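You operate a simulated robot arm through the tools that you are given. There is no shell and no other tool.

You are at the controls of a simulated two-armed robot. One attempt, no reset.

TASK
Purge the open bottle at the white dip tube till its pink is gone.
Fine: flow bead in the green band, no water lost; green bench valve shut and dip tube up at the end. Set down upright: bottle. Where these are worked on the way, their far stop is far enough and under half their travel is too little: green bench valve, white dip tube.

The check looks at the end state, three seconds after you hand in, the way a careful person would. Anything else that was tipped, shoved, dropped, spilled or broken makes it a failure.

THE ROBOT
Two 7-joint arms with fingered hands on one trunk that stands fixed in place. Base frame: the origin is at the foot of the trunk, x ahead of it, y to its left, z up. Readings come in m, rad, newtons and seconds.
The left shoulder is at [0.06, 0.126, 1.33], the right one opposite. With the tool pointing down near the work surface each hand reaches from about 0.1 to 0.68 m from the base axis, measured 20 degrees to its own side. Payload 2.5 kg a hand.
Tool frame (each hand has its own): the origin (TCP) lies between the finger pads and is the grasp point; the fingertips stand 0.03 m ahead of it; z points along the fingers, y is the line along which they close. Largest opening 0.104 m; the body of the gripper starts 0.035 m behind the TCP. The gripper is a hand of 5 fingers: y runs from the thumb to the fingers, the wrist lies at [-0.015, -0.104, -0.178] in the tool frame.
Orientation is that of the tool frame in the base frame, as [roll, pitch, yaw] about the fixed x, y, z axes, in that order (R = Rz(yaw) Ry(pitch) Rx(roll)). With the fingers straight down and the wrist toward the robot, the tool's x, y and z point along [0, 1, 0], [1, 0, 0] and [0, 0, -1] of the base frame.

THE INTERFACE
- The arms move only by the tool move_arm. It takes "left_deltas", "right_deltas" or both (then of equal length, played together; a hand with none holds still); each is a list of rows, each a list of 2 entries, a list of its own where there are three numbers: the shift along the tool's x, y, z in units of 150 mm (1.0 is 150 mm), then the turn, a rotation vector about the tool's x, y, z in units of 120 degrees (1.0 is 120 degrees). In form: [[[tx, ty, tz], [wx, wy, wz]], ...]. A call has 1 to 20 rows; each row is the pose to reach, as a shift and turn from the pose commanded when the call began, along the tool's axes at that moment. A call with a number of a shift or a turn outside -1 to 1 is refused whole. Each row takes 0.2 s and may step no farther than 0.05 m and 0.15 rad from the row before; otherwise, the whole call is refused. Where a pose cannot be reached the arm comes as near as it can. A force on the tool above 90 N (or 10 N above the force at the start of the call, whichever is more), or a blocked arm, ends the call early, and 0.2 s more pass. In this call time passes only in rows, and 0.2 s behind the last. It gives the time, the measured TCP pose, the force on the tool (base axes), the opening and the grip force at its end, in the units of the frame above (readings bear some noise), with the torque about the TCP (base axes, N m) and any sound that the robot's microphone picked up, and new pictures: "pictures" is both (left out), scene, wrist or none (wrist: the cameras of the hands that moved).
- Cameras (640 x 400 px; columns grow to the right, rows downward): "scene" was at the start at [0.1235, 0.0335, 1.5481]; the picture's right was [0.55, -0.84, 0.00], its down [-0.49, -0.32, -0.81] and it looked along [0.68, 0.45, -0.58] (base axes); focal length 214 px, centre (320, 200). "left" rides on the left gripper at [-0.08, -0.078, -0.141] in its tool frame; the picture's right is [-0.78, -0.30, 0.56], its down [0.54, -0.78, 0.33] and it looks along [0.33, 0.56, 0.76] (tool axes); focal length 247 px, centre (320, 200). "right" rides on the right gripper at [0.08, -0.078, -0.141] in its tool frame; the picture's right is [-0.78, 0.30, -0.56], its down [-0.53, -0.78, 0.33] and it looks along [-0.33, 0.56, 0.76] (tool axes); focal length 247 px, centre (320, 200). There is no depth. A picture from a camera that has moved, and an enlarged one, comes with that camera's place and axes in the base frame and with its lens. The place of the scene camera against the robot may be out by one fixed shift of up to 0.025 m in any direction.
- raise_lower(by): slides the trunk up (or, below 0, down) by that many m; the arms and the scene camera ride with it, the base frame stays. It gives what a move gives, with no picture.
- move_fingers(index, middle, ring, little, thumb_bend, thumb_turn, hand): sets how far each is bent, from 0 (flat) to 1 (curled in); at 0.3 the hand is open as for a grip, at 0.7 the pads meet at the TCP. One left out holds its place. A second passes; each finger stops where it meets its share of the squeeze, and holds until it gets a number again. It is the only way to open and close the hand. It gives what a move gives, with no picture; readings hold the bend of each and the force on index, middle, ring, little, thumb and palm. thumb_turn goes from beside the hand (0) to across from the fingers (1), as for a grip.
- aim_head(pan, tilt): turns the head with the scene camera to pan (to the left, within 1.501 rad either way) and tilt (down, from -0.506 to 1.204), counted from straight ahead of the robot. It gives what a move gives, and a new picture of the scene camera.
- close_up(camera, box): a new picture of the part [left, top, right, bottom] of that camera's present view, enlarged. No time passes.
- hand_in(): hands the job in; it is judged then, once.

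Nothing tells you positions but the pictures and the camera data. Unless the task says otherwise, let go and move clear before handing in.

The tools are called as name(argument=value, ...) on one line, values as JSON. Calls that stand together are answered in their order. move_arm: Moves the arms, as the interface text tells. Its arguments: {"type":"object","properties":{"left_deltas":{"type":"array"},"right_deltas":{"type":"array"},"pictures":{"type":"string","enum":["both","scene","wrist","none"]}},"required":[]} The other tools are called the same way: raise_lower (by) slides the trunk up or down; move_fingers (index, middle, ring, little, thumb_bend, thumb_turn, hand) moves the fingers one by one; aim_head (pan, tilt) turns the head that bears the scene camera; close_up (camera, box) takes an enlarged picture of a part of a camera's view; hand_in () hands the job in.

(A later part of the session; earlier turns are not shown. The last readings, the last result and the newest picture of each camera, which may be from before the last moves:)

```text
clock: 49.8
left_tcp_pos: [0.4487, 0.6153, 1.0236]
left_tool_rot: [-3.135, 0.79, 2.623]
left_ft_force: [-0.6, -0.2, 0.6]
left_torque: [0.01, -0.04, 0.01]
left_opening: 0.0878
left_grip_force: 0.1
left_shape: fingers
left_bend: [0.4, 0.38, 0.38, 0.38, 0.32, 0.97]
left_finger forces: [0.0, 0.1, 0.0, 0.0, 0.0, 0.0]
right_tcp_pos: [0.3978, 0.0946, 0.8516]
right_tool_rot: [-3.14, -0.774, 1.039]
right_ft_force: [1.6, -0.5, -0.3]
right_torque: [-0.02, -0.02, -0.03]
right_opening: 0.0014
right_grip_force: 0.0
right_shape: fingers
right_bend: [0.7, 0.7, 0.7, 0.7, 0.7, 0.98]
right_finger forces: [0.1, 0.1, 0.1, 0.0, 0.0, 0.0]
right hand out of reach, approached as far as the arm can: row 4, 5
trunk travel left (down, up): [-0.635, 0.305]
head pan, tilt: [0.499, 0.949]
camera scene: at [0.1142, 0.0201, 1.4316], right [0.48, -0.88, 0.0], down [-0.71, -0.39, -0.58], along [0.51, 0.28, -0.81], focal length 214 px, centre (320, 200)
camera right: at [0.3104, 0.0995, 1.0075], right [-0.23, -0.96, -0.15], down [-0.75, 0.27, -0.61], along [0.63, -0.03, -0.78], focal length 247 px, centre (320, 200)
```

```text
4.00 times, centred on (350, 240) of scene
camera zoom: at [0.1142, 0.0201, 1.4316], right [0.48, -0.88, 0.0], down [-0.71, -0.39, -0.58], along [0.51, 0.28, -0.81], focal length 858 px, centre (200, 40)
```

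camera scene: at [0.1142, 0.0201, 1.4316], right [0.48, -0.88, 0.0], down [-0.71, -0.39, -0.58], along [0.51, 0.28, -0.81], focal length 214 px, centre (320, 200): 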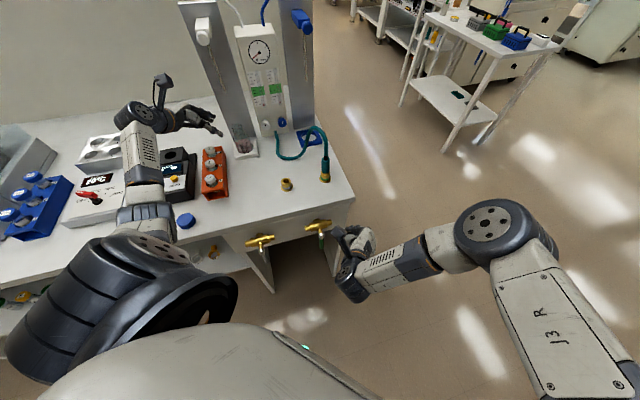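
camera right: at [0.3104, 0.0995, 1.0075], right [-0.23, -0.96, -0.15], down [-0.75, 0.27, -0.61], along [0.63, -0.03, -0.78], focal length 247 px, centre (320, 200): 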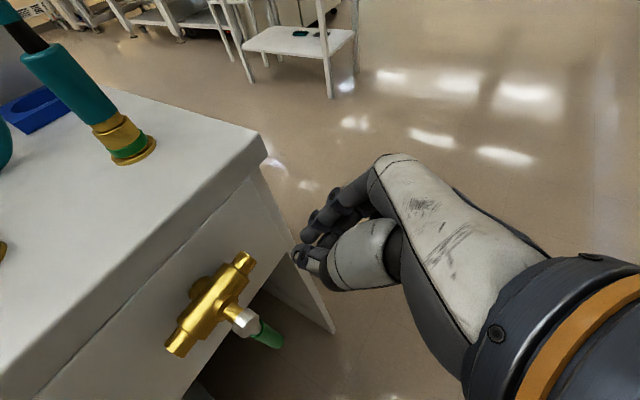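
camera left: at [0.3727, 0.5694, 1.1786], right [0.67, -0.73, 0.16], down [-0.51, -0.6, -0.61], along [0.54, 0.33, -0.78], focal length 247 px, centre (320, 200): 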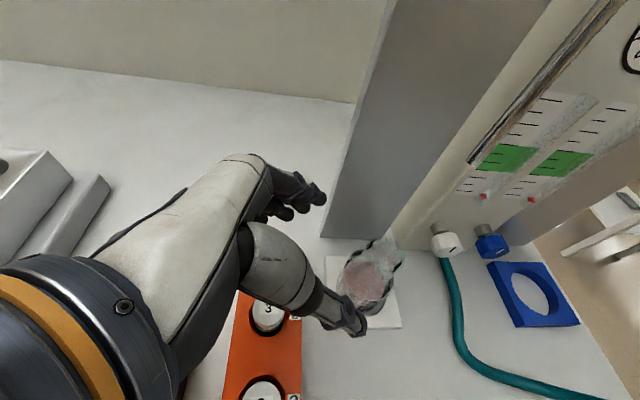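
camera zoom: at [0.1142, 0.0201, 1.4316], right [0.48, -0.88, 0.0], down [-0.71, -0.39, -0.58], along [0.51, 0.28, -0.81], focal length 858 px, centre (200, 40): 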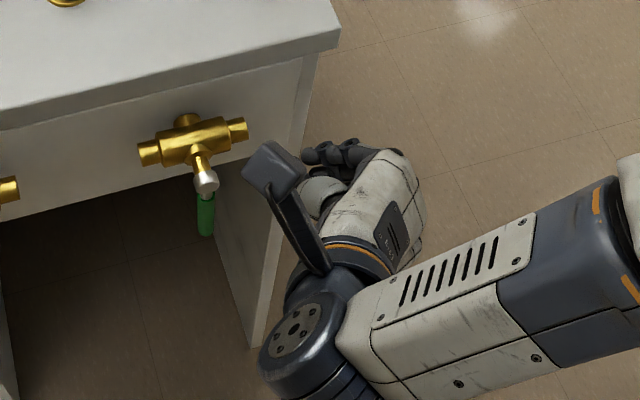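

The right arm is at a limit at this height. I'll lower the trunk, after moving the left hand away and up so it keeps clear of the bench.

move_arm(left_deltas=[[[0.114, 0.043, -0.114], [0, 0, 0]], [[0.228, 0.086, -0.228], [0, 0, 0]], [[0.087, 0.086, -0.37], [0, 0, 0]], [[-0.055, 0.086, -0.511], [0, 0, 0]], [[-0.196, 0.086, -0.652], [0, 0, 0]], [[-0.338, 0.086, -0.794], [0, 0, 0]], [[-0.479, 0.086, -0.935], [0, 0, 0]]], pictures="scene")

raise_lower(by=-0.15)

aim_head(pan=0.5, tilt=0.9)

```text
clock: 51.4
left_tcp_pos: [0.4129, 0.6508, 1.1738]
left_tool_rot: [-3.137, 0.787, 2.622]
left_ft_force: [0.5, -0.7, -0.3]
left_torque: [0.02, 0.0, 0.02]
left_opening: 0.088
left_grip_force: 0.0
left_shape: fingers
left_bend: [0.4, 0.38, 0.38, 0.38, 0.32, 0.97]
left_finger forces: [0.0, 0.0, 0.1, 0.0, 0.0, 0.0]
right_tcp_pos: [0.3974, 0.0958, 0.8504]
right_tool_rot: [-3.139, -0.776, 1.038]
right_ft_force: [-0.7, -0.2, -0.2]
right_torque: [0.03, 0.03, 0.03]
right_opening: 0.0013
right_grip_force: 0.0
right_shape: fingers
right_bend: [0.7, 0.7, 0.7, 0.7, 0.7, 0.98]
right_finger forces: [0.0, 0.1, 0.0, 0.0, 0.1, 0.0]
trunk travel left (down, up): [-0.635, 0.305]
head pan, tilt: [0.499, 0.949]
camera scene: at [0.1139, 0.0199, 1.4316], right [0.48, -0.88, 0.0], down [-0.71, -0.39, -0.58], along [0.51, 0.28, -0.81], focal length 214 px, centre (320, 200)
```

scene: 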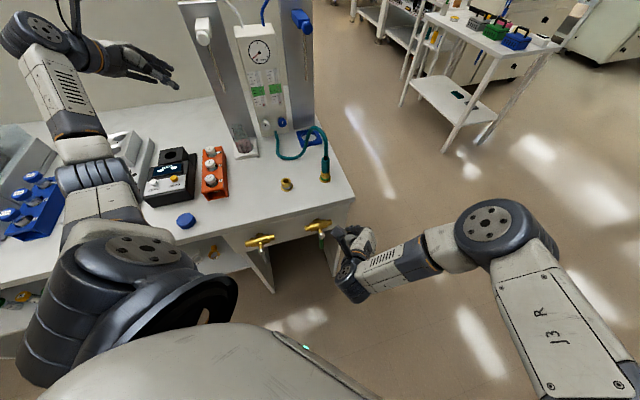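

```text
clock: 53.2
left_tcp_pos: [0.4133, 0.6504, 1.0231]
left_tool_rot: [-3.14, 0.788, 2.618]
left_ft_force: [-0.2, 0.2, 1.2]
left_torque: [0.02, 0.02, 0.02]
left_opening: 0.0879
left_grip_force: 0.0
left_shape: fingers
left_bend: [0.4, 0.38, 0.38, 0.38, 0.32, 0.97]
left_finger forces: [0.0, 0.0, 0.0, 0.0, 0.0, 0.0]
right_tcp_pos: [0.3995, 0.0942, 0.7011]
right_tool_rot: [-3.137, -0.774, 1.036]
right_ft_force: [-0.8, -0.2, 0.6]
right_torque: [0.03, 0.0, 0.03]
right_opening: 0.0015
right_grip_force: 0.0
right_shape: fingers
right_bend: [0.7, 0.7, 0.7, 0.7, 0.7, 0.98]
right_finger forces: [0.0, 0.0, 0.1, 0.0, 0.0, 0.0]
trunk travel left (down, up): [-0.485, 0.455]
head pan, tilt: [0.499, 0.949]
```

```text
clock: 53.8
left_tcp_pos: [0.4142, 0.65, 1.0236]
left_tool_rot: [-3.139, 0.786, 2.621]
left_ft_force: [-0.8, 0.0, -0.2]
left_torque: [0.02, -0.02, 0.01]
left_opening: 0.0875
left_grip_force: 0.0
left_shape: fingers
left_bend: [0.4, 0.38, 0.38, 0.38, 0.32, 0.97]
left_finger forces: [0.0, 0.0, 0.0, 0.0, 0.1, 0.1]
right_tcp_pos: [0.3962, 0.0961, 0.7005]
right_tool_rot: [-3.138, -0.774, 1.037]
right_ft_force: [0.0, 0.2, -0.5]
right_torque: [0.0, 0.02, -0.01]
right_opening: 0.0012
right_grip_force: 0.1
right_shape: fingers
right_bend: [0.7, 0.7, 0.7, 0.7, 0.7, 0.98]
right_finger forces: [0.1, 0.0, 0.0, 0.1, 0.0, 0.1]
trunk travel left (down, up): [-0.485, 0.455]
head pan, tilt: [0.499, 0.901]
camera scene: at [0.1165, 0.0214, 1.2852], right [0.48, -0.88, 0.0], down [-0.69, -0.38, -0.62], along [0.55, 0.3, -0.78], focal length 214 px, centre (320, 200)
```

scene: 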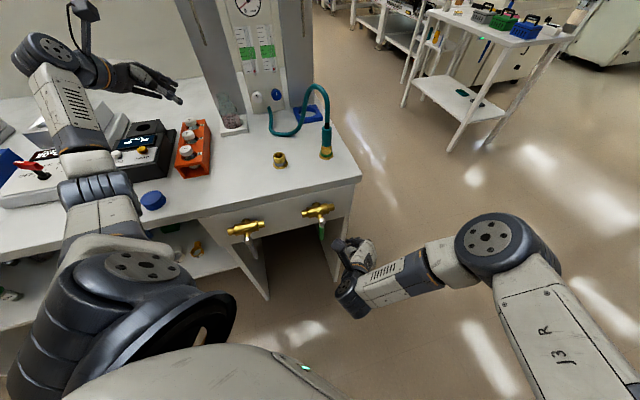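

close_up(camera="right", box=[0, 0, 640, 400])

close_up(camera="scene", box=[280, 190, 408, 270])

```text
1.00 times, centred on (320, 200) of right (not enlarged: the box is as wide or as high as the picture)
camera zoom: at [0.31, 0.0993, 0.8578], right [-0.22, -0.96, -0.15], down [-0.75, 0.27, -0.61], along [0.63, -0.03, -0.78], focal length 247 px, centre (320, 200)
```

zoom: 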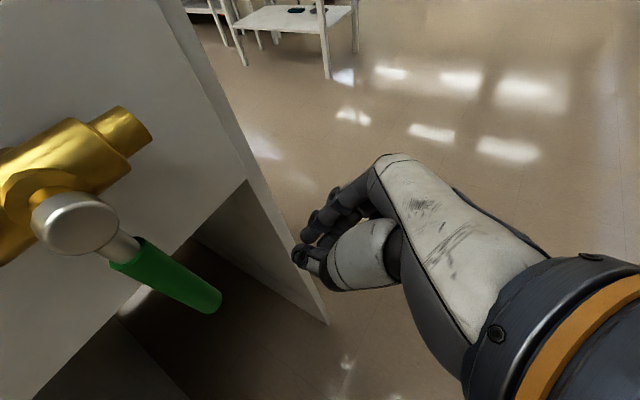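

```text
5.00 times, centred on (344, 230) of scene
camera zoom: at [0.1165, 0.0214, 1.2852], right [0.48, -0.88, 0.0], down [-0.69, -0.38, -0.62], along [0.55, 0.3, -0.78], focal length 1072 px, centre (200, 50)
```

zoom: 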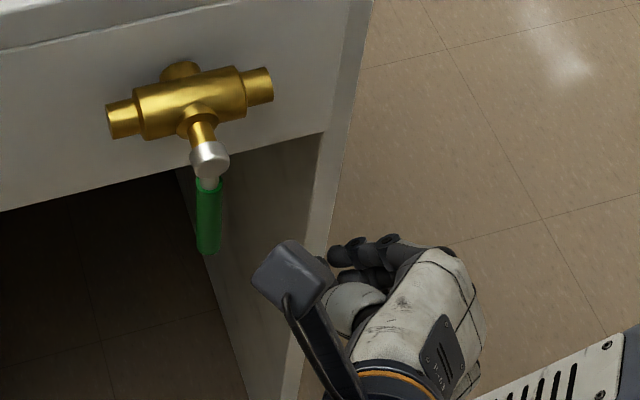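

Now I see the lever well: pivot z≈0.80, tip z≈0.71. I move the beak just to the lever's right side.

move_arm(right_deltas=[[[0.19, 0, -0.15], [0, 0, 0]], [[0.3, -0.06, -0.12], [0, 0, 0]], [[0.378, -0.133, -0.09], [0, 0, 0]]], pictures="wrist")

close_up(camera="scene", box=[280, 190, 408, 270])

```text
clock: 54.6
left_tcp_pos: [0.4134, 0.6511, 1.0227]
left_tool_rot: [-3.136, 0.788, 2.622]
left_ft_force: [-0.1, -0.4, -0.8]
left_torque: [0.0, -0.01, 0.01]
left_opening: 0.0877
left_grip_force: 0.1
left_shape: fingers
left_bend: [0.4, 0.38, 0.38, 0.38, 0.32, 0.97]
left_finger forces: [0.0, 0.0, 0.0, 0.0, 0.0, 0.1]
right_tcp_pos: [0.3965, 0.1323, 0.7509]
right_tool_rot: [-3.137, -0.775, 1.036]
right_ft_force: [0.3, -0.3, -0.3]
right_torque: [0.01, 0.0, -0.02]
right_opening: 0.0012
right_grip_force: 0.0
right_shape: fingers
right_bend: [0.7, 0.7, 0.7, 0.7, 0.7, 0.98]
right_finger forces: [0.0, 0.0, 0.1, 0.0, 0.1, 0.1]
trunk travel left (down, up): [-0.485, 0.455]
head pan, tilt: [0.499, 0.901]
camera right: at [0.3089, 0.1373, 0.9071], right [-0.22, -0.96, -0.15], down [-0.75, 0.27, -0.61], along [0.63, -0.03, -0.78], focal length 247 px, centre (320, 200)
```

right: 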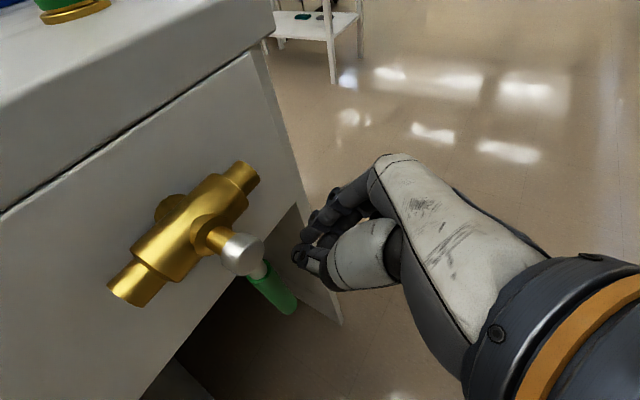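

```text
5.00 times, centred on (344, 230) of scene
camera zoom: at [0.1165, 0.0215, 1.2852], right [0.48, -0.88, 0.0], down [-0.69, -0.38, -0.62], along [0.55, 0.3, -0.78], focal length 1072 px, centre (200, 50)
```

zoom: 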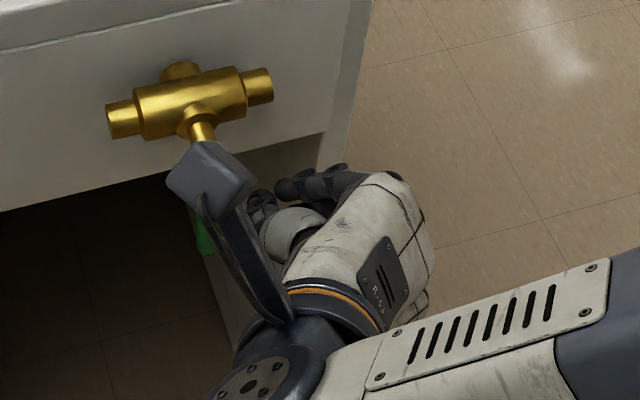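

I push the lever gently to the left and watch the force to learn which way it turns.

move_arm(right_deltas=[[[0.0137, -0.0762, 0.014], [0, 0, 0]], [[0.01, -0.134, 0.04], [0, 0, 0]], [[0.0056, -0.191, 0.063], [0, 0, 0]], [[0.014, -0.25, 0.077], [0, 0, 0]], [[0.0225, -0.311, 0.09], [0, 0, 0]]], pictures="wrist")

close_up(camera="right", box=[160, 150, 400, 300])

```text
clock: 55.8
left_tcp_pos: [0.4148, 0.6484, 1.025]
left_tool_rot: [-3.14, 0.785, 2.62]
left_ft_force: [-0.3, 0.0, 0.4]
left_torque: [0.02, -0.02, 0.05]
left_opening: 0.0876
left_grip_force: 0.0
left_shape: fingers
left_bend: [0.4, 0.38, 0.38, 0.38, 0.32, 0.97]
left_finger forces: [0.0, 0.0, 0.0, 0.0, 0.1, 0.0]
right_tcp_pos: [0.3669, 0.1601, 0.7429]
right_tool_rot: [3.13, -0.772, 1.029]
right_ft_force: [14.3, -26.5, 0.7]
right_torque: [-0.07, -0.1, -0.39]
right_opening: 0.0001
right_grip_force: 17.5
right_shape: fingers
right_bend: [0.62, 0.7, 0.7, 0.7, 0.78, 1.0]
right_finger forces: [0.0, 0.1, 0.0, 0.1, 35.6, 0.0]
trunk travel left (down, up): [-0.485, 0.455]
head pan, tilt: [0.499, 0.901]
camera right: at [0.2784, 0.1671, 0.8989], right [-0.24, -0.96, -0.14], down [-0.74, 0.27, -0.62], along [0.63, -0.04, -0.77], focal length 247 px, centre (320, 200)
```

right: 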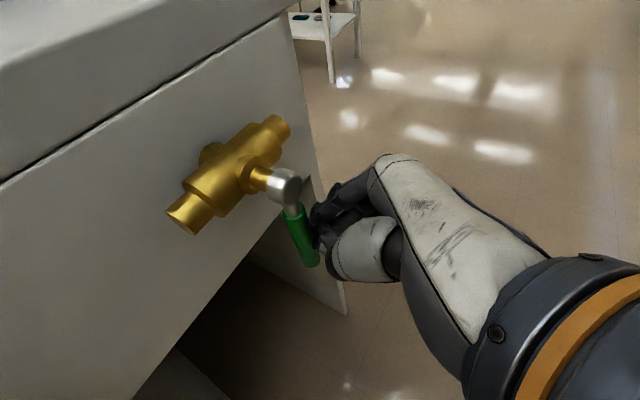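

```text
2.67 times, centred on (280, 225) of right
camera zoom: at [0.2784, 0.1671, 0.8989], right [-0.24, -0.96, -0.14], down [-0.74, 0.27, -0.62], along [0.63, -0.04, -0.77], focal length 659 px, centre (427, 133)
```

zoom: 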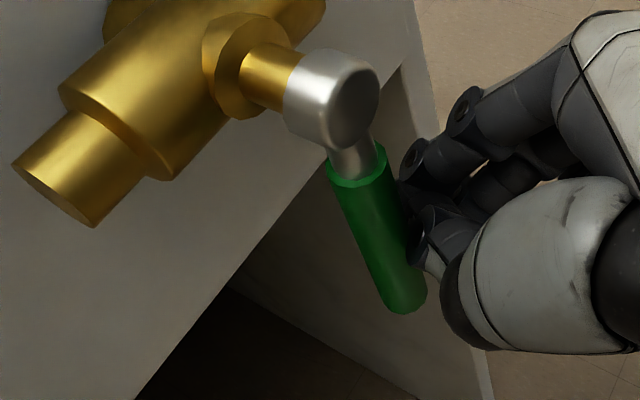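

The lever does not yield to the left (stop), so it opens to the right. I back off, go around in front, and place the fingertips on the lever's left side.

move_arm(right_deltas=[[[-0.035, 0.194, -0.036], [0, 0, 0]], [[-0.058, 0.323, -0.06], [0, 0, 0]], [[-0.26, 0.25, -0.27], [0, 0, 0]], [[-0.46, 0.17, -0.475], [0, 0, 0]]], pictures="wrist")

```text
clock: 56.8
left_tcp_pos: [0.413, 0.6512, 1.0224]
left_tool_rot: [-3.141, 0.788, 2.619]
left_ft_force: [0.0, 0.5, 0.4]
left_torque: [0.02, 0.02, -0.01]
left_opening: 0.0879
left_grip_force: 0.1
left_shape: fingers
left_bend: [0.4, 0.38, 0.38, 0.38, 0.32, 0.97]
left_finger forces: [0.0, 0.1, 0.1, 0.1, 0.0, 0.0]
right_tcp_pos: [0.3346, 0.067, 0.746]
right_tool_rot: [-3.138, -0.775, 1.035]
right_ft_force: [0.6, -0.1, -0.2]
right_torque: [-0.02, -0.02, 0.02]
right_opening: 0.0007
right_grip_force: 0.1
right_shape: fingers
right_bend: [0.7, 0.7, 0.7, 0.7, 0.7, 0.98]
right_finger forces: [0.1, 0.0, 0.0, 0.0, 0.1, 0.0]
trunk travel left (down, up): [-0.485, 0.455]
head pan, tilt: [0.499, 0.901]
camera right: at [0.2463, 0.0708, 0.9028], right [-0.22, -0.96, -0.15], down [-0.75, 0.27, -0.61], along [0.63, -0.03, -0.78], focal length 247 px, centre (320, 200)
```

right: 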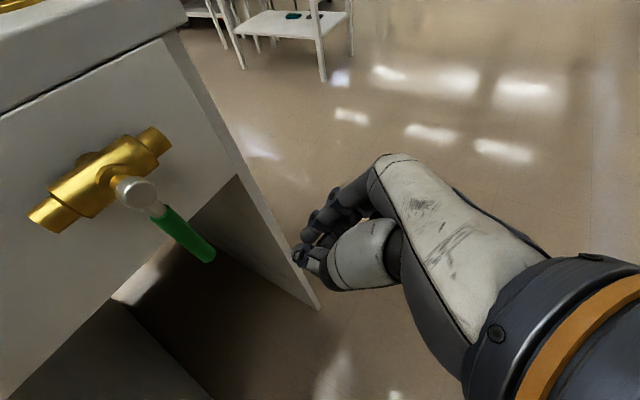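

move_arm(right_deltas=[[[-0.035, -0.213, 0.11], [0, 0, 0]], [[-0.07, -0.426, 0.22], [0, 0, 0]], [[-0.105, -0.639, 0.331], [0, 0, 0]], [[0.021, -0.593, 0.46], [0, 0, 0]], [[0.148, -0.547, 0.589], [0, 0, 0]]], pictures="both")

close_up(camera="right", box=[200, 120, 440, 270])

close_up(camera="scene", box=[260, 190, 388, 270])

```text
clock: 58.0
left_tcp_pos: [0.4138, 0.6506, 1.0237]
left_tool_rot: [-3.138, 0.788, 2.62]
left_ft_force: [0.5, 0.2, 0.8]
left_torque: [0.0, -0.01, -0.01]
left_opening: 0.0878
left_grip_force: 0.1
left_shape: fingers
left_bend: [0.4, 0.38, 0.38, 0.38, 0.32, 0.97]
left_finger forces: [0.0, 0.0, 0.1, 0.1, 0.0, 0.1]
right_tcp_pos: [0.3031, 0.1711, 0.7022]
right_tool_rot: [-3.135, -0.772, 1.033]
right_ft_force: [0.4, 0.6, 1.0]
right_torque: [0.0, 0.0, -0.01]
right_opening: 0.0006
right_grip_force: 0.1
right_shape: fingers
right_bend: [0.7, 0.7, 0.7, 0.7, 0.7, 0.98]
right_finger forces: [0.0, 0.0, 0.0, 0.0, 0.0, 0.0]
right hand out of reach, approached as far as the arm can: row 5
trunk travel left (down, up): [-0.485, 0.455]
head pan, tilt: [0.499, 0.901]
camera scene: at [0.1165, 0.0214, 1.2852], right [0.48, -0.88, 0.0], down [-0.69, -0.38, -0.62], along [0.55, 0.3, -0.78], focal length 214 px, centre (320, 200)
camera right: at [0.2179, 0.1766, 0.8589], right [-0.23, -0.96, -0.14], down [-0.75, 0.27, -0.61], along [0.62, -0.03, -0.78], focal length 247 px, centre (320, 200)
```

scene: 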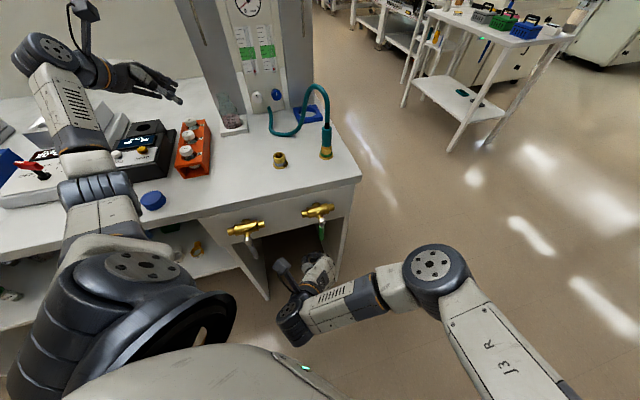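
right: 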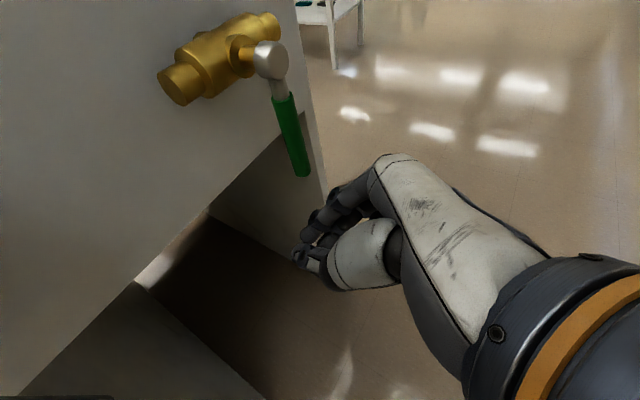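

```text
2.67 times, centred on (320, 195) of right
camera zoom: at [0.2179, 0.1766, 0.8589], right [-0.23, -0.96, -0.14], down [-0.75, 0.27, -0.61], along [0.62, -0.03, -0.78], focal length 659 px, centre (320, 213)
```

zoom: 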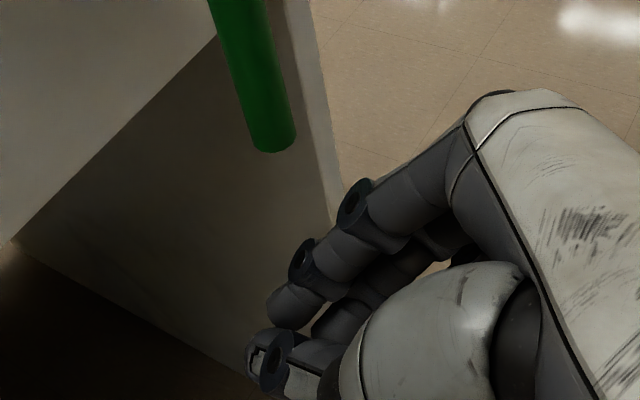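

```text
5.00 times, centred on (324, 230) of scene
camera zoom: at [0.1165, 0.0214, 1.2852], right [0.48, -0.88, 0.0], down [-0.69, -0.38, -0.62], along [0.55, 0.3, -0.78], focal length 1072 px, centre (300, 50)
```

zoom: 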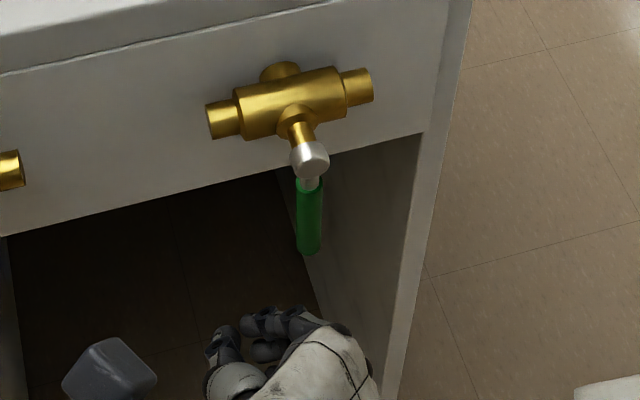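

The right arm is at its reach edge again; I raise the left hand a little and lower the trunk 6 cm more.

move_arm(left_deltas=[[[-0.19, 0, -0.19], [0, 0, 0]], [[-0.377, 0, -0.377], [0, 0, 0]]], right_deltas=[[[-0.02, -0.01, -0.02], [0, 0, 0]], [[-0.04, -0.02, -0.04], [0, 0, 0]]], pictures="none")

raise_lower(by=-0.07)

aim_head(pan=0.55, tilt=0.8)

```text
clock: 58.6
left_tcp_pos: [0.4135, 0.6506, 1.1048]
left_tool_rot: [-3.137, 0.788, 2.621]
left_ft_force: [-0.6, 0.2, 0.0]
left_torque: [0.01, -0.01, -0.01]
left_opening: 0.088
left_grip_force: 0.0
left_shape: fingers
left_bend: [0.4, 0.38, 0.38, 0.38, 0.32, 0.97]
left_finger forces: [0.0, 0.0, 0.0, 0.1, 0.0, 0.1]
right_tcp_pos: [0.2981, 0.1666, 0.703]
right_tool_rot: [-3.139, -0.774, 1.036]
right_ft_force: [0.4, 0.2, 0.6]
right_torque: [0.0, -0.01, -0.01]
right_opening: 0.0008
right_grip_force: 0.2
right_shape: fingers
right_bend: [0.7, 0.7, 0.7, 0.7, 0.7, 0.98]
right_finger forces: [0.0, 0.0, 0.0, 0.0, 0.1, 0.0]
trunk travel left (down, up): [-0.485, 0.455]
head pan, tilt: [0.499, 0.901]
```

```text
clock: 59.7
left_tcp_pos: [0.4141, 0.6511, 1.0347]
left_tool_rot: [-3.138, 0.786, 2.622]
left_ft_force: [0.7, -0.7, -1.6]
left_torque: [-0.04, 0.0, 0.0]
left_opening: 0.0878
left_grip_force: 0.0
left_shape: fingers
left_bend: [0.4, 0.38, 0.38, 0.38, 0.32, 0.97]
left_finger forces: [0.1, 0.0, 0.1, 0.1, 0.0, 0.0]
right_tcp_pos: [0.2978, 0.1657, 0.6318]
right_tool_rot: [-3.139, -0.773, 1.035]
right_ft_force: [-0.5, -0.2, 0.2]
right_torque: [0.02, 0.02, 0.01]
right_opening: 0.0008
right_grip_force: 0.1
right_shape: fingers
right_bend: [0.7, 0.7, 0.7, 0.7, 0.7, 0.98]
right_finger forces: [0.0, 0.0, 0.0, 0.0, 0.0, 0.0]
trunk travel left (down, up): [-0.415, 0.525]
head pan, tilt: [0.499, 0.901]
```

```text
clock: 60.4
left_tcp_pos: [0.4149, 0.6515, 1.0333]
left_tool_rot: [-3.14, 0.786, 2.619]
left_ft_force: [0.0, -0.5, 0.8]
left_torque: [-0.02, -0.01, -0.02]
left_opening: 0.0876
left_grip_force: 0.0
left_shape: fingers
left_bend: [0.4, 0.38, 0.38, 0.38, 0.32, 0.97]
left_finger forces: [0.0, 0.1, 0.0, 0.0, 0.0, 0.1]
right_tcp_pos: [0.2979, 0.1653, 0.6316]
right_tool_rot: [-3.138, -0.774, 1.036]
right_ft_force: [-0.9, -0.2, 0.6]
right_torque: [-0.01, 0.01, 0.0]
right_opening: 0.0009
right_grip_force: 0.0
right_shape: fingers
right_bend: [0.7, 0.7, 0.7, 0.7, 0.7, 0.98]
right_finger forces: [0.0, 0.0, 0.1, 0.1, 0.0, 0.0]
trunk travel left (down, up): [-0.415, 0.525]
head pan, tilt: [0.55, 0.799]
camera scene: at [0.119, 0.0274, 1.2231], right [0.52, -0.85, 0.0], down [-0.61, -0.37, -0.7], along [0.59, 0.36, -0.72], focal length 214 px, centre (320, 200)
```

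scene: 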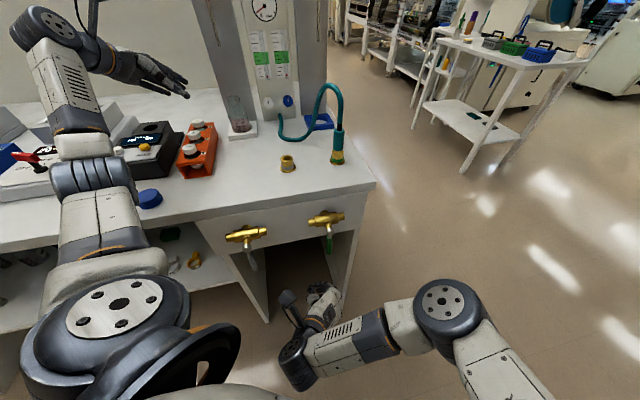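

move_arm(right_deltas=[[[0.162, 0, -0.158], [0, 0, 0]], [[0.324, 0, -0.317], [0, 0, 0]], [[0.448, 0.045, -0.19], [0, 0, 0]], [[0.572, 0.091, -0.063], [0, 0, 0]]], pictures="wrist")

close_up(camera="right", box=[200, 120, 440, 270])

close_up(camera="scene", box=[270, 200, 398, 280])

```text
clock: 61.4
left_tcp_pos: [0.4141, 0.6499, 1.0348]
left_tool_rot: [-3.138, 0.787, 2.62]
left_ft_force: [0.1, 0.3, 0.6]
left_torque: [-0.01, -0.03, -0.07]
left_opening: 0.0877
left_grip_force: 0.0
left_shape: fingers
left_bend: [0.4, 0.38, 0.38, 0.38, 0.32, 0.97]
left_finger forces: [0.0, 0.0, 0.1, 0.0, 0.0, 0.1]
right_tcp_pos: [0.3381, 0.206, 0.6991]
right_tool_rot: [-3.136, -0.775, 1.034]
right_ft_force: [-0.2, 0.9, 0.3]
right_torque: [0.0, 0.0, -0.03]
right_opening: 0.001
right_grip_force: 0.4
right_shape: fingers
right_bend: [0.7, 0.7, 0.7, 0.7, 0.7, 0.98]
right_finger forces: [0.1, 0.1, 0.0, 0.1, 0.0, 0.0]
trunk travel left (down, up): [-0.415, 0.525]
head pan, tilt: [0.55, 0.799]
camera right: at [0.2508, 0.2107, 0.856], right [-0.23, -0.96, -0.14], down [-0.75, 0.27, -0.61], along [0.63, -0.03, -0.78], focal length 247 px, centre (320, 200)
```

right: 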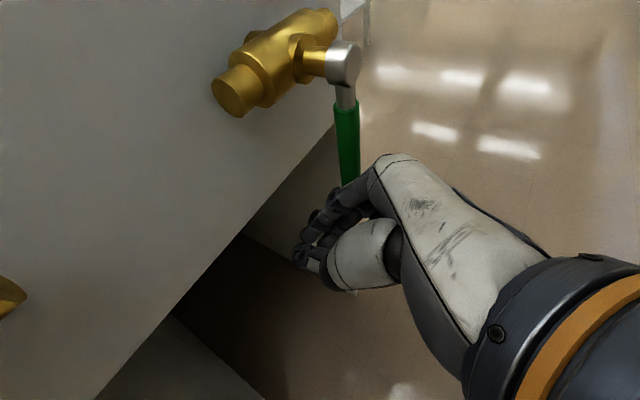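

```text
2.67 times, centred on (320, 195) of right
camera zoom: at [0.2508, 0.2107, 0.856], right [-0.23, -0.96, -0.14], down [-0.75, 0.27, -0.61], along [0.63, -0.03, -0.78], focal length 659 px, centre (320, 213)
```

zoom: 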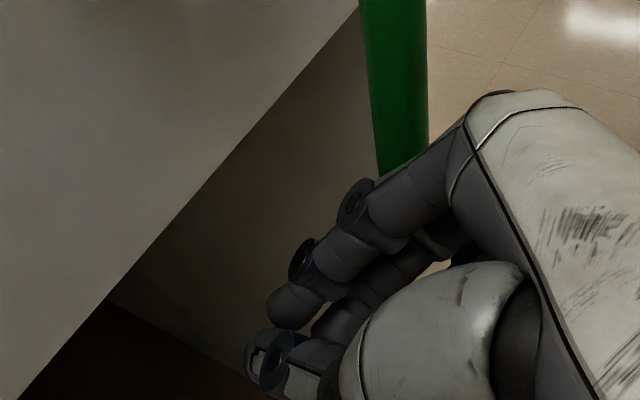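

```text
5.00 times, centred on (334, 240) of scene
camera zoom: at [0.119, 0.0275, 1.2231], right [0.52, -0.85, 0.0], down [-0.61, -0.37, -0.7], along [0.59, 0.36, -0.72], focal length 1072 px, centre (250, 0)
```

zoom: 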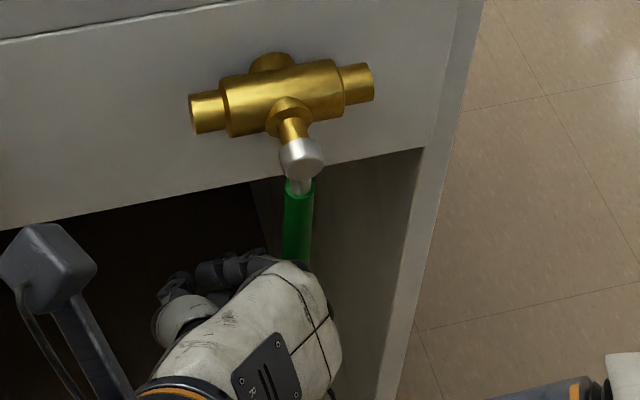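

The fingertips are now left of the lever. I sweep it to the right along its arc, first about 30°.

move_arm(right_deltas=[[[-0.016, 0.155, -0.04], [0, 0, 0]], [[-0.03, 0.24, -0.057], [0, 0, 0]], [[-0.044, 0.327, -0.075], [0, 0, 0]], [[-0.058, 0.413, -0.092], [0, 0, 0]]], pictures="wrist")

close_up(camera="scene", box=[270, 200, 398, 280])

```text
clock: 62.4
left_tcp_pos: [0.4136, 0.6512, 1.0342]
left_tool_rot: [-3.138, 0.786, 2.62]
left_ft_force: [0.0, -0.9, 0.8]
left_torque: [-0.01, -0.02, -0.04]
left_opening: 0.0878
left_grip_force: 0.0
left_shape: fingers
left_bend: [0.4, 0.38, 0.38, 0.38, 0.32, 0.97]
left_finger forces: [0.1, 0.0, 0.0, 0.0, 0.0, 0.0]
right_tcp_pos: [0.3825, 0.162, 0.7034]
right_tool_rot: [-3.14, -0.774, 1.035]
right_ft_force: [-0.3, -0.2, -0.3]
right_torque: [0.03, -0.02, -0.06]
right_opening: 0.0004
right_grip_force: 1.0
right_shape: fingers
right_bend: [0.7, 0.7, 0.7, 0.7, 0.7, 0.98]
right_finger forces: [0.9, 0.0, 0.0, 0.1, 0.0, 0.0]
trunk travel left (down, up): [-0.415, 0.525]
head pan, tilt: [0.55, 0.799]
camera right: at [0.2957, 0.1657, 0.859], right [-0.23, -0.96, -0.14], down [-0.75, 0.27, -0.61], along [0.63, -0.03, -0.78], focal length 247 px, centre (320, 200)
```

right: 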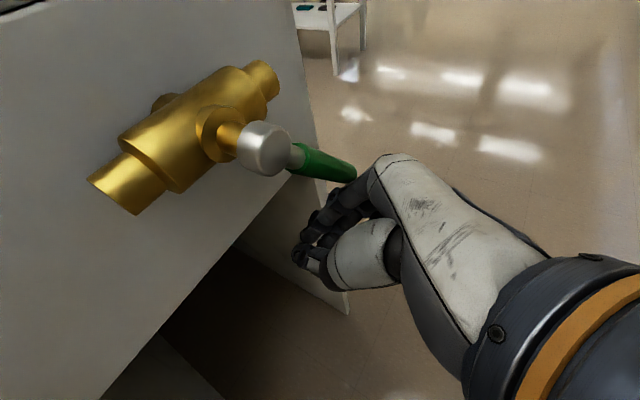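

```text
5.00 times, centred on (334, 240) of scene
camera zoom: at [0.1189, 0.0274, 1.2231], right [0.52, -0.85, 0.0], down [-0.61, -0.37, -0.7], along [0.59, 0.36, -0.72], focal length 1072 px, centre (250, 0)
```

zoom: 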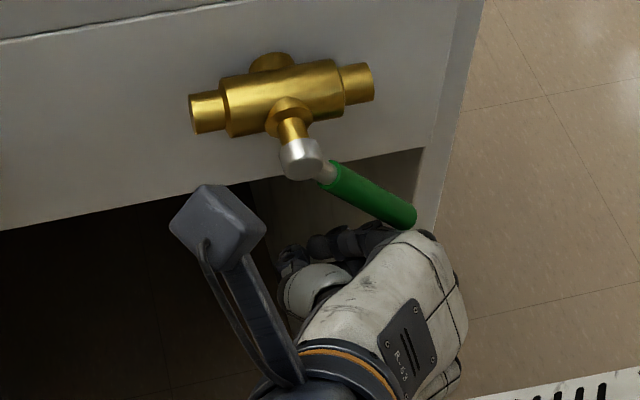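

The lever turns easily and has already swung about 55°. I continue right and up.

move_arm(right_deltas=[[[0.02, 0.05, -0.06], [0, 0, 0]], [[0.06, 0.1, -0.11], [0, 0, 0]], [[0.11, 0.13, -0.17], [0, 0, 0]]], pictures="wrist")

close_up(camera="scene", box=[270, 190, 398, 270])

```text
clock: 63.1
left_tcp_pos: [0.4138, 0.6507, 1.0342]
left_tool_rot: [-3.137, 0.787, 2.621]
left_ft_force: [0.0, -0.3, 0.6]
left_torque: [0.01, 0.01, -0.01]
left_opening: 0.0874
left_grip_force: 0.1
left_shape: fingers
left_bend: [0.4, 0.38, 0.38, 0.38, 0.32, 0.97]
left_finger forces: [0.1, 0.0, 0.0, 0.0, 0.1, 0.1]
right_tcp_pos: [0.3962, 0.1446, 0.7322]
right_tool_rot: [-3.136, -0.774, 1.033]
right_ft_force: [-1.3, -1.1, -1.6]
right_torque: [0.03, 0.03, -0.04]
right_opening: 0.0009
right_grip_force: 1.0
right_shape: fingers
right_bend: [0.7, 0.7, 0.7, 0.7, 0.7, 0.98]
right_finger forces: [2.0, 0.0, 0.0, 0.1, 0.0, 0.0]
trunk travel left (down, up): [-0.415, 0.525]
head pan, tilt: [0.55, 0.799]
camera right: at [0.3093, 0.1499, 0.8884], right [-0.23, -0.96, -0.14], down [-0.75, 0.27, -0.61], along [0.63, -0.03, -0.78], focal length 247 px, centre (320, 200)
```

right: 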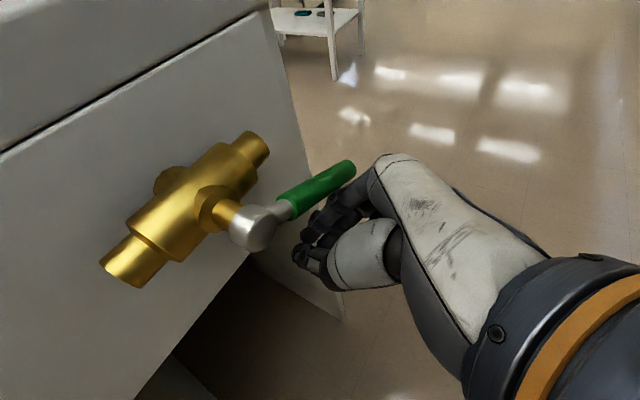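

```text
5.00 times, centred on (334, 230) of scene
camera zoom: at [0.119, 0.0274, 1.2231], right [0.52, -0.85, 0.0], down [-0.61, -0.37, -0.7], along [0.59, 0.36, -0.72], focal length 1072 px, centre (250, 50)
```

zoom: 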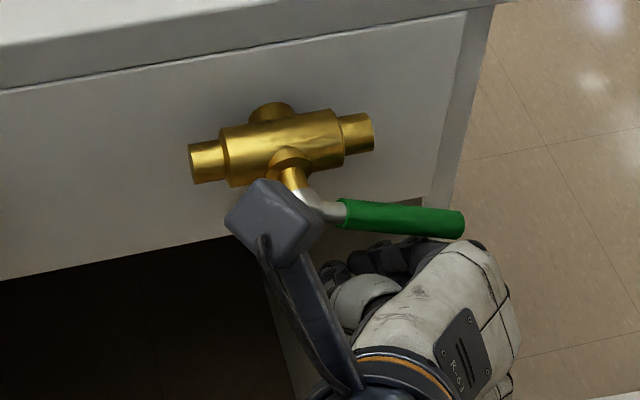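

Nearly horizontal; I push up a little more until it meets its stop.

move_arm(right_deltas=[[[0.045, 0.02, -0.05], [0, 0, 0]], [[0.09, 0.03, -0.1], [0, 0, 0]], [[0.13, 0.03, -0.135], [0, 0, 0]]], pictures="wrist")

close_up(camera="scene", box=[270, 190, 398, 270])

close_up(camera="scene", box=[200, 0, 328, 80])

```text
clock: 64.0
left_tcp_pos: [0.4135, 0.6513, 1.0337]
left_tool_rot: [-3.138, 0.788, 2.621]
left_ft_force: [-0.3, -0.4, -0.2]
left_torque: [0.05, 0.0, -0.02]
left_opening: 0.0877
left_grip_force: 0.1
left_shape: fingers
left_bend: [0.4, 0.38, 0.38, 0.38, 0.32, 0.97]
left_finger forces: [0.0, 0.0, 0.0, 0.0, 0.0, 0.0]
right_tcp_pos: [0.3998, 0.143, 0.7611]
right_tool_rot: [-3.137, -0.774, 1.033]
right_ft_force: [1.5, 0.3, -0.8]
right_torque: [0.0, -0.02, -0.01]
right_opening: 0.0008
right_grip_force: 0.1
right_shape: fingers
right_bend: [0.7, 0.7, 0.7, 0.7, 0.7, 0.98]
right_finger forces: [0.0, 0.0, 0.0, 0.1, 0.0, 0.0]
trunk travel left (down, up): [-0.415, 0.525]
head pan, tilt: [0.55, 0.799]
camera right: at [0.3133, 0.1473, 0.9173], right [-0.23, -0.96, -0.14], down [-0.75, 0.27, -0.61], along [0.63, -0.03, -0.78], focal length 247 px, centre (320, 200)
```

right: 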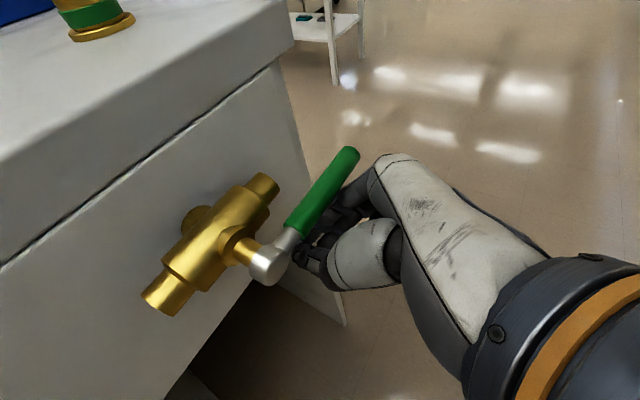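

```text
5.00 times, centred on (334, 230) of scene
camera zoom: at [0.119, 0.0274, 1.2231], right [0.52, -0.85, 0.0], down [-0.61, -0.37, -0.7], along [0.59, 0.36, -0.72], focal length 1072 px, centre (250, 50)
```

zoom: 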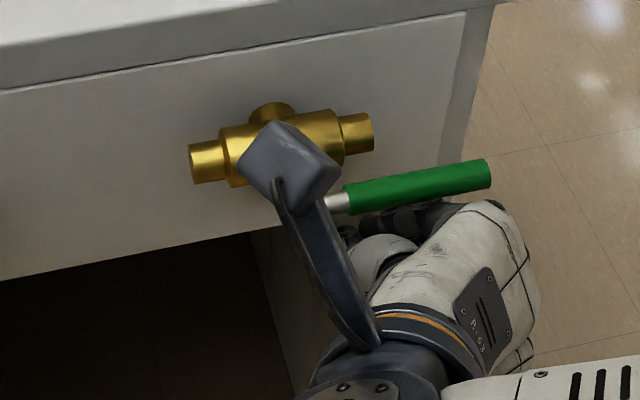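

```text
5.00 times, centred on (264, 40) of scene
camera zoom: at [0.119, 0.0274, 1.2231], right [0.52, -0.85, 0.0], down [-0.61, -0.37, -0.7], along [0.59, 0.36, -0.72], focal length 1072 px, centre (600, 1000)
```

zoom: 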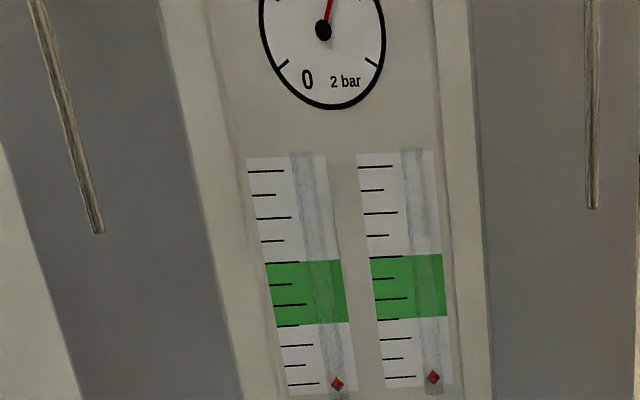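

The lever is now parallel to the valve body and the gauge shows pressure; both flow beads are still at the bottom. I nudge once more to feel the stop.

move_arm(right_deltas=[[[0.036, 0.0, -0.035], [0, 0, 0]], [[0.072, 0.0, -0.07], [0, 0, 0]]], pictures="wrist")

close_up(camera="scene", box=[270, 180, 398, 260])

```text
clock: 64.5
left_tcp_pos: [0.4138, 0.6504, 1.0339]
left_tool_rot: [-3.138, 0.786, 2.621]
left_ft_force: [-0.9, 0.7, 0.1]
left_torque: [-0.02, -0.01, -0.03]
left_opening: 0.0874
left_grip_force: 0.0
left_shape: fingers
left_bend: [0.4, 0.38, 0.38, 0.38, 0.32, 0.97]
left_finger forces: [0.0, 0.0, 0.0, 0.0, 0.0, 0.1]
right_tcp_pos: [0.4004, 0.1403, 0.7703]
right_tool_rot: [-3.127, -0.759, 1.026]
right_ft_force: [-6.2, -7.0, -21.8]
right_torque: [0.54, 0.3, -0.2]
right_opening: 0.0003
right_grip_force: 10.2
right_shape: fingers
right_bend: [0.7, 0.7, 0.7, 0.7, 0.7, 0.98]
right_finger forces: [20.6, 0.1, 0.0, 0.0, 0.0, 0.0]
trunk travel left (down, up): [-0.415, 0.525]
head pan, tilt: [0.55, 0.799]
camera right: at [0.3134, 0.1473, 0.9286], right [-0.23, -0.96, -0.14], down [-0.75, 0.26, -0.6], along [0.62, -0.04, -0.79], focal length 247 px, centre (320, 200)
```

right: 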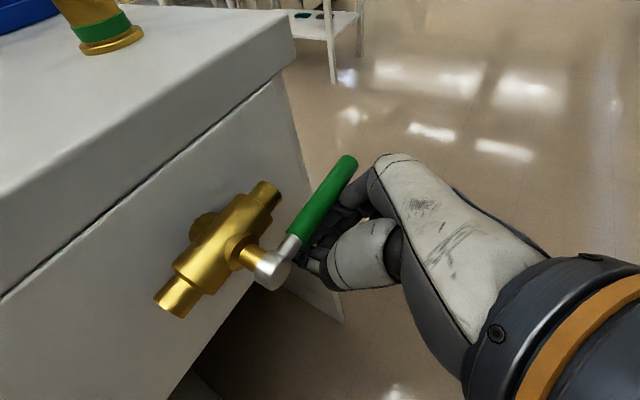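

```text
5.00 times, centred on (334, 220) of scene
camera zoom: at [0.12, 0.0274, 1.2225], right [0.52, -0.85, 0.0], down [-0.61, -0.37, -0.7], along [0.59, 0.36, -0.72], focal length 1072 px, centre (250, 100)
```

zoom: 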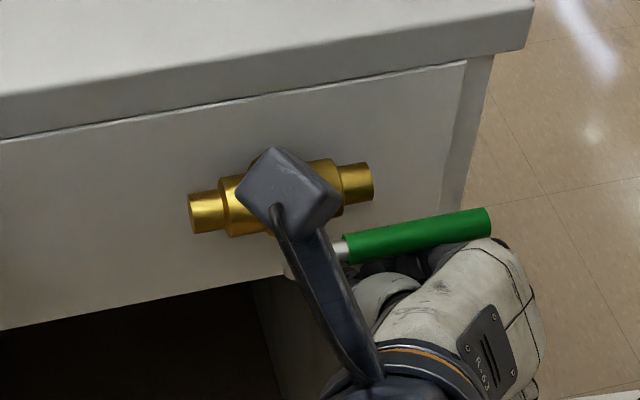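

Stop confirmed: the green valve is fully open. I withdraw the right hand down and away from the lever.

move_arm(right_deltas=[[[-0.1, 0, 0.1], [0, 0, 0]], [[-0.22, 0, 0.2], [0, 0, 0]], [[-0.37, -0.06, 0.05], [0, 0, 0]], [[-0.52, -0.11, -0.1], [0, 0, 0]], [[-0.66, -0.05, -0.25], [0, 0, 0]]], pictures="wrist")

close_up(camera="scene", box=[240, 160, 400, 260])

```text
clock: 65.8
left_tcp_pos: [0.4145, 0.6507, 1.0343]
left_tool_rot: [-3.139, 0.788, 2.618]
left_ft_force: [-0.2, 0.5, -0.8]
left_torque: [-0.04, 0.01, -0.02]
left_opening: 0.0878
left_grip_force: 0.2
left_shape: fingers
left_bend: [0.4, 0.38, 0.38, 0.38, 0.32, 0.97]
left_finger forces: [0.1, 0.0, 0.0, 0.0, 0.0, 0.0]
right_tcp_pos: [0.345, 0.0626, 0.7334]
right_tool_rot: [-3.138, -0.775, 1.035]
right_ft_force: [-0.1, -0.5, 0.6]
right_torque: [0.02, 0.0, 0.0]
right_opening: 0.001
right_grip_force: 0.0
right_shape: fingers
right_bend: [0.7, 0.7, 0.7, 0.7, 0.7, 0.98]
right_finger forces: [0.0, 0.1, 0.0, 0.0, 0.0, 0.0]
trunk travel left (down, up): [-0.415, 0.525]
head pan, tilt: [0.55, 0.799]
camera right: at [0.2579, 0.0679, 0.8901], right [-0.23, -0.96, -0.15], down [-0.75, 0.27, -0.61], along [0.63, -0.03, -0.78], focal length 247 px, centre (320, 200)
```

right: 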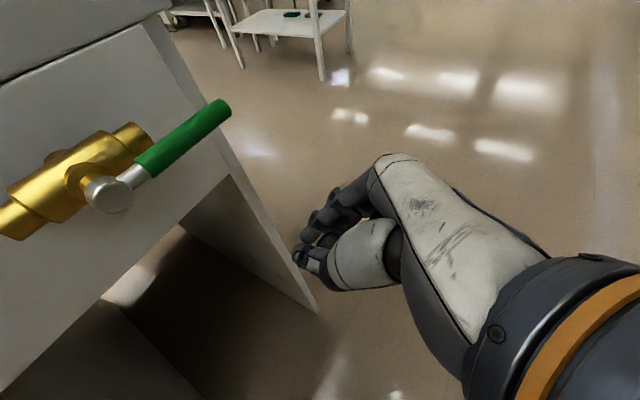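

```text
4.00 times, centred on (320, 210) of scene
camera zoom: at [0.1189, 0.0276, 1.2231], right [0.52, -0.85, 0.0], down [-0.61, -0.37, -0.7], along [0.59, 0.36, -0.72], focal length 858 px, centre (320, 160)
```

zoom: 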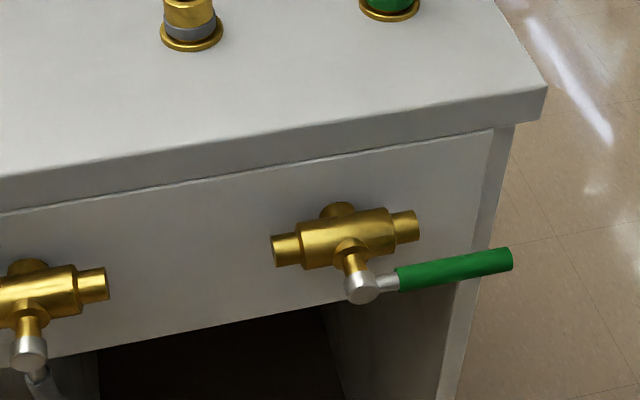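

The valve is open. Now the left hand goes to the white flow knob: I first draw it back over the bench, clear of the bottle.

move_arm(left_deltas=[[[-0.076, -0.19, 0.02], [0, 0, 0]], [[-0.152, -0.38, 0.04], [0, 0, 0]], [[-0.229, -0.575, 0.06], [0, 0, 0]], [[-0.305, -0.767, 0.08], [0, 0, 0]], [[-0.381, -0.959, 0.099], [0, 0, 0]]], pictures="none")

move_arm(left_deltas=[[[0, 0, 0], [-0.0547, -0.0213, -0.0316]], [[0, 0, 0], [-0.1094, -0.0426, -0.0632]], [[0, 0, 0], [-0.1641, -0.0639, -0.0948]], [[0, 0, 0], [-0.2188, -0.0852, -0.1264]], [[0, 0, 0], [-0.2735, -0.1065, -0.158]], [[0, 0, 0], [-0.3282, -0.1278, -0.1896]], [[0, 0, 0], [-0.3829, -0.1491, -0.2212]], [[0, 0, 0], [-0.4376, -0.1704, -0.2528]], [[0, 0, 0], [-0.4923, -0.1917, -0.2844]], [[0, 0, 0], [-0.547, -0.213, -0.316]]], pictures="both")

```text
clock: 67.0
left_tcp_pos: [0.3863, 0.5021, 1.0644]
left_tool_rot: [-3.139, 0.786, 2.62]
left_ft_force: [0.2, 0.1, 0.1]
left_torque: [0.0, 0.0, 0.0]
left_opening: 0.0878
left_grip_force: 0.1
left_shape: fingers
left_bend: [0.4, 0.38, 0.38, 0.38, 0.32, 0.97]
left_finger forces: [0.0, 0.0, 0.1, 0.0, 0.0, 0.0]
right_tcp_pos: [0.3452, 0.0634, 0.7341]
right_tool_rot: [-3.138, -0.774, 1.034]
right_ft_force: [-0.6, 0.0, -0.6]
right_torque: [-0.04, 0.03, -0.02]
right_opening: 0.0009
right_grip_force: 0.1
right_shape: fingers
right_bend: [0.7, 0.7, 0.7, 0.7, 0.7, 0.98]
right_finger forces: [0.0, 0.1, 0.0, 0.0, 0.1, 0.0]
trunk travel left (down, up): [-0.415, 0.525]
head pan, tilt: [0.55, 0.799]
```

```text
clock: 69.2
left_tcp_pos: [0.3833, 0.5027, 1.0646]
left_tool_rot: [-3.107, 1.307, -2.322]
left_ft_force: [-1.7, 0.9, -0.5]
left_torque: [-0.01, -0.04, -0.09]
left_opening: 0.0882
left_grip_force: 0.0
left_shape: fingers
left_bend: [0.4, 0.38, 0.38, 0.38, 0.32, 0.98]
left_finger forces: [0.1, 0.0, 0.0, 0.0, 0.1, 0.1]
right_tcp_pos: [0.344, 0.0643, 0.734]
right_tool_rot: [-3.142, -0.775, 1.039]
right_ft_force: [-0.5, 0.8, -0.2]
right_torque: [-0.05, -0.03, -0.01]
right_opening: 0.001
right_grip_force: 0.1
right_shape: fingers
right_bend: [0.7, 0.7, 0.7, 0.7, 0.7, 0.98]
right_finger forces: [0.1, 0.1, 0.1, 0.1, 0.1, 0.1]
trunk travel left (down, up): [-0.415, 0.525]
head pan, tilt: [0.55, 0.799]
camera scene: at [0.1163, 0.0297, 1.2227], right [0.52, -0.85, 0.0], down [-0.61, -0.38, -0.7], along [0.6, 0.36, -0.72], focal length 214 px, centre (320, 200)
camera left: at [0.3569, 0.3668, 1.1767], right [0.73, 0.32, 0.61], down [0.68, -0.42, -0.6], along [0.07, 0.85, -0.52], focal length 247 px, centre (320, 200)
```

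scene: 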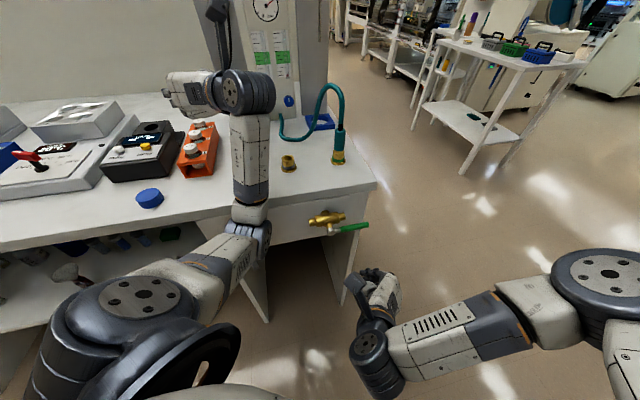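
left: 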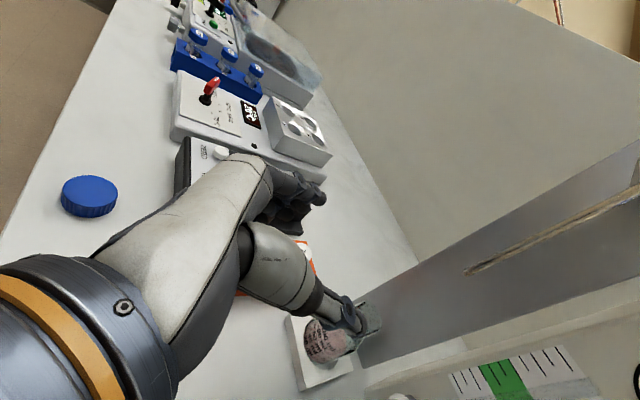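

The wrist turned as desired. I check the left elbow's clearance from the bench edge.

close_up(camera="scene", box=[160, 60, 320, 160])

close_up(camera="scene", box=[160, 170, 320, 270])

```text
4.00 times, centred on (240, 110) of scene
camera zoom: at [0.1163, 0.0297, 1.2227], right [0.52, -0.85, 0.0], down [-0.61, -0.38, -0.7], along [0.6, 0.36, -0.72], focal length 858 px, centre (640, 560)
```

zoom: 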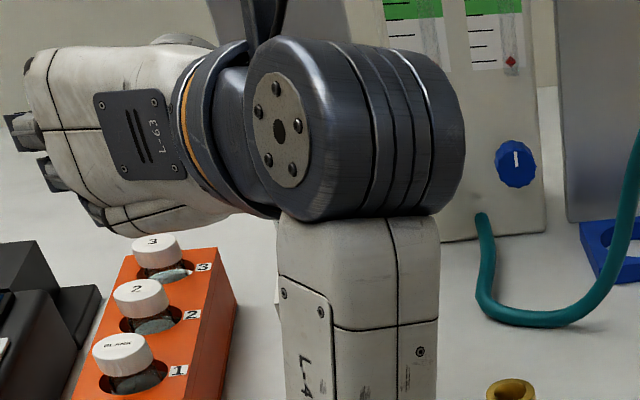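

```text
4.00 times, centred on (240, 220) of scene
camera zoom: at [0.1163, 0.0297, 1.2227], right [0.52, -0.85, 0.0], down [-0.61, -0.38, -0.7], along [0.6, 0.36, -0.72], focal length 858 px, centre (640, 120)
```

zoom: 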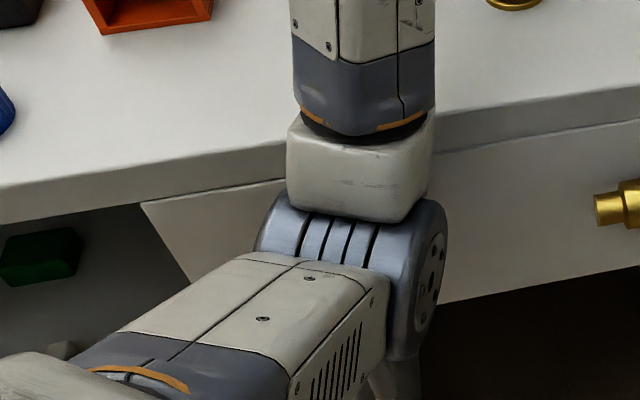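

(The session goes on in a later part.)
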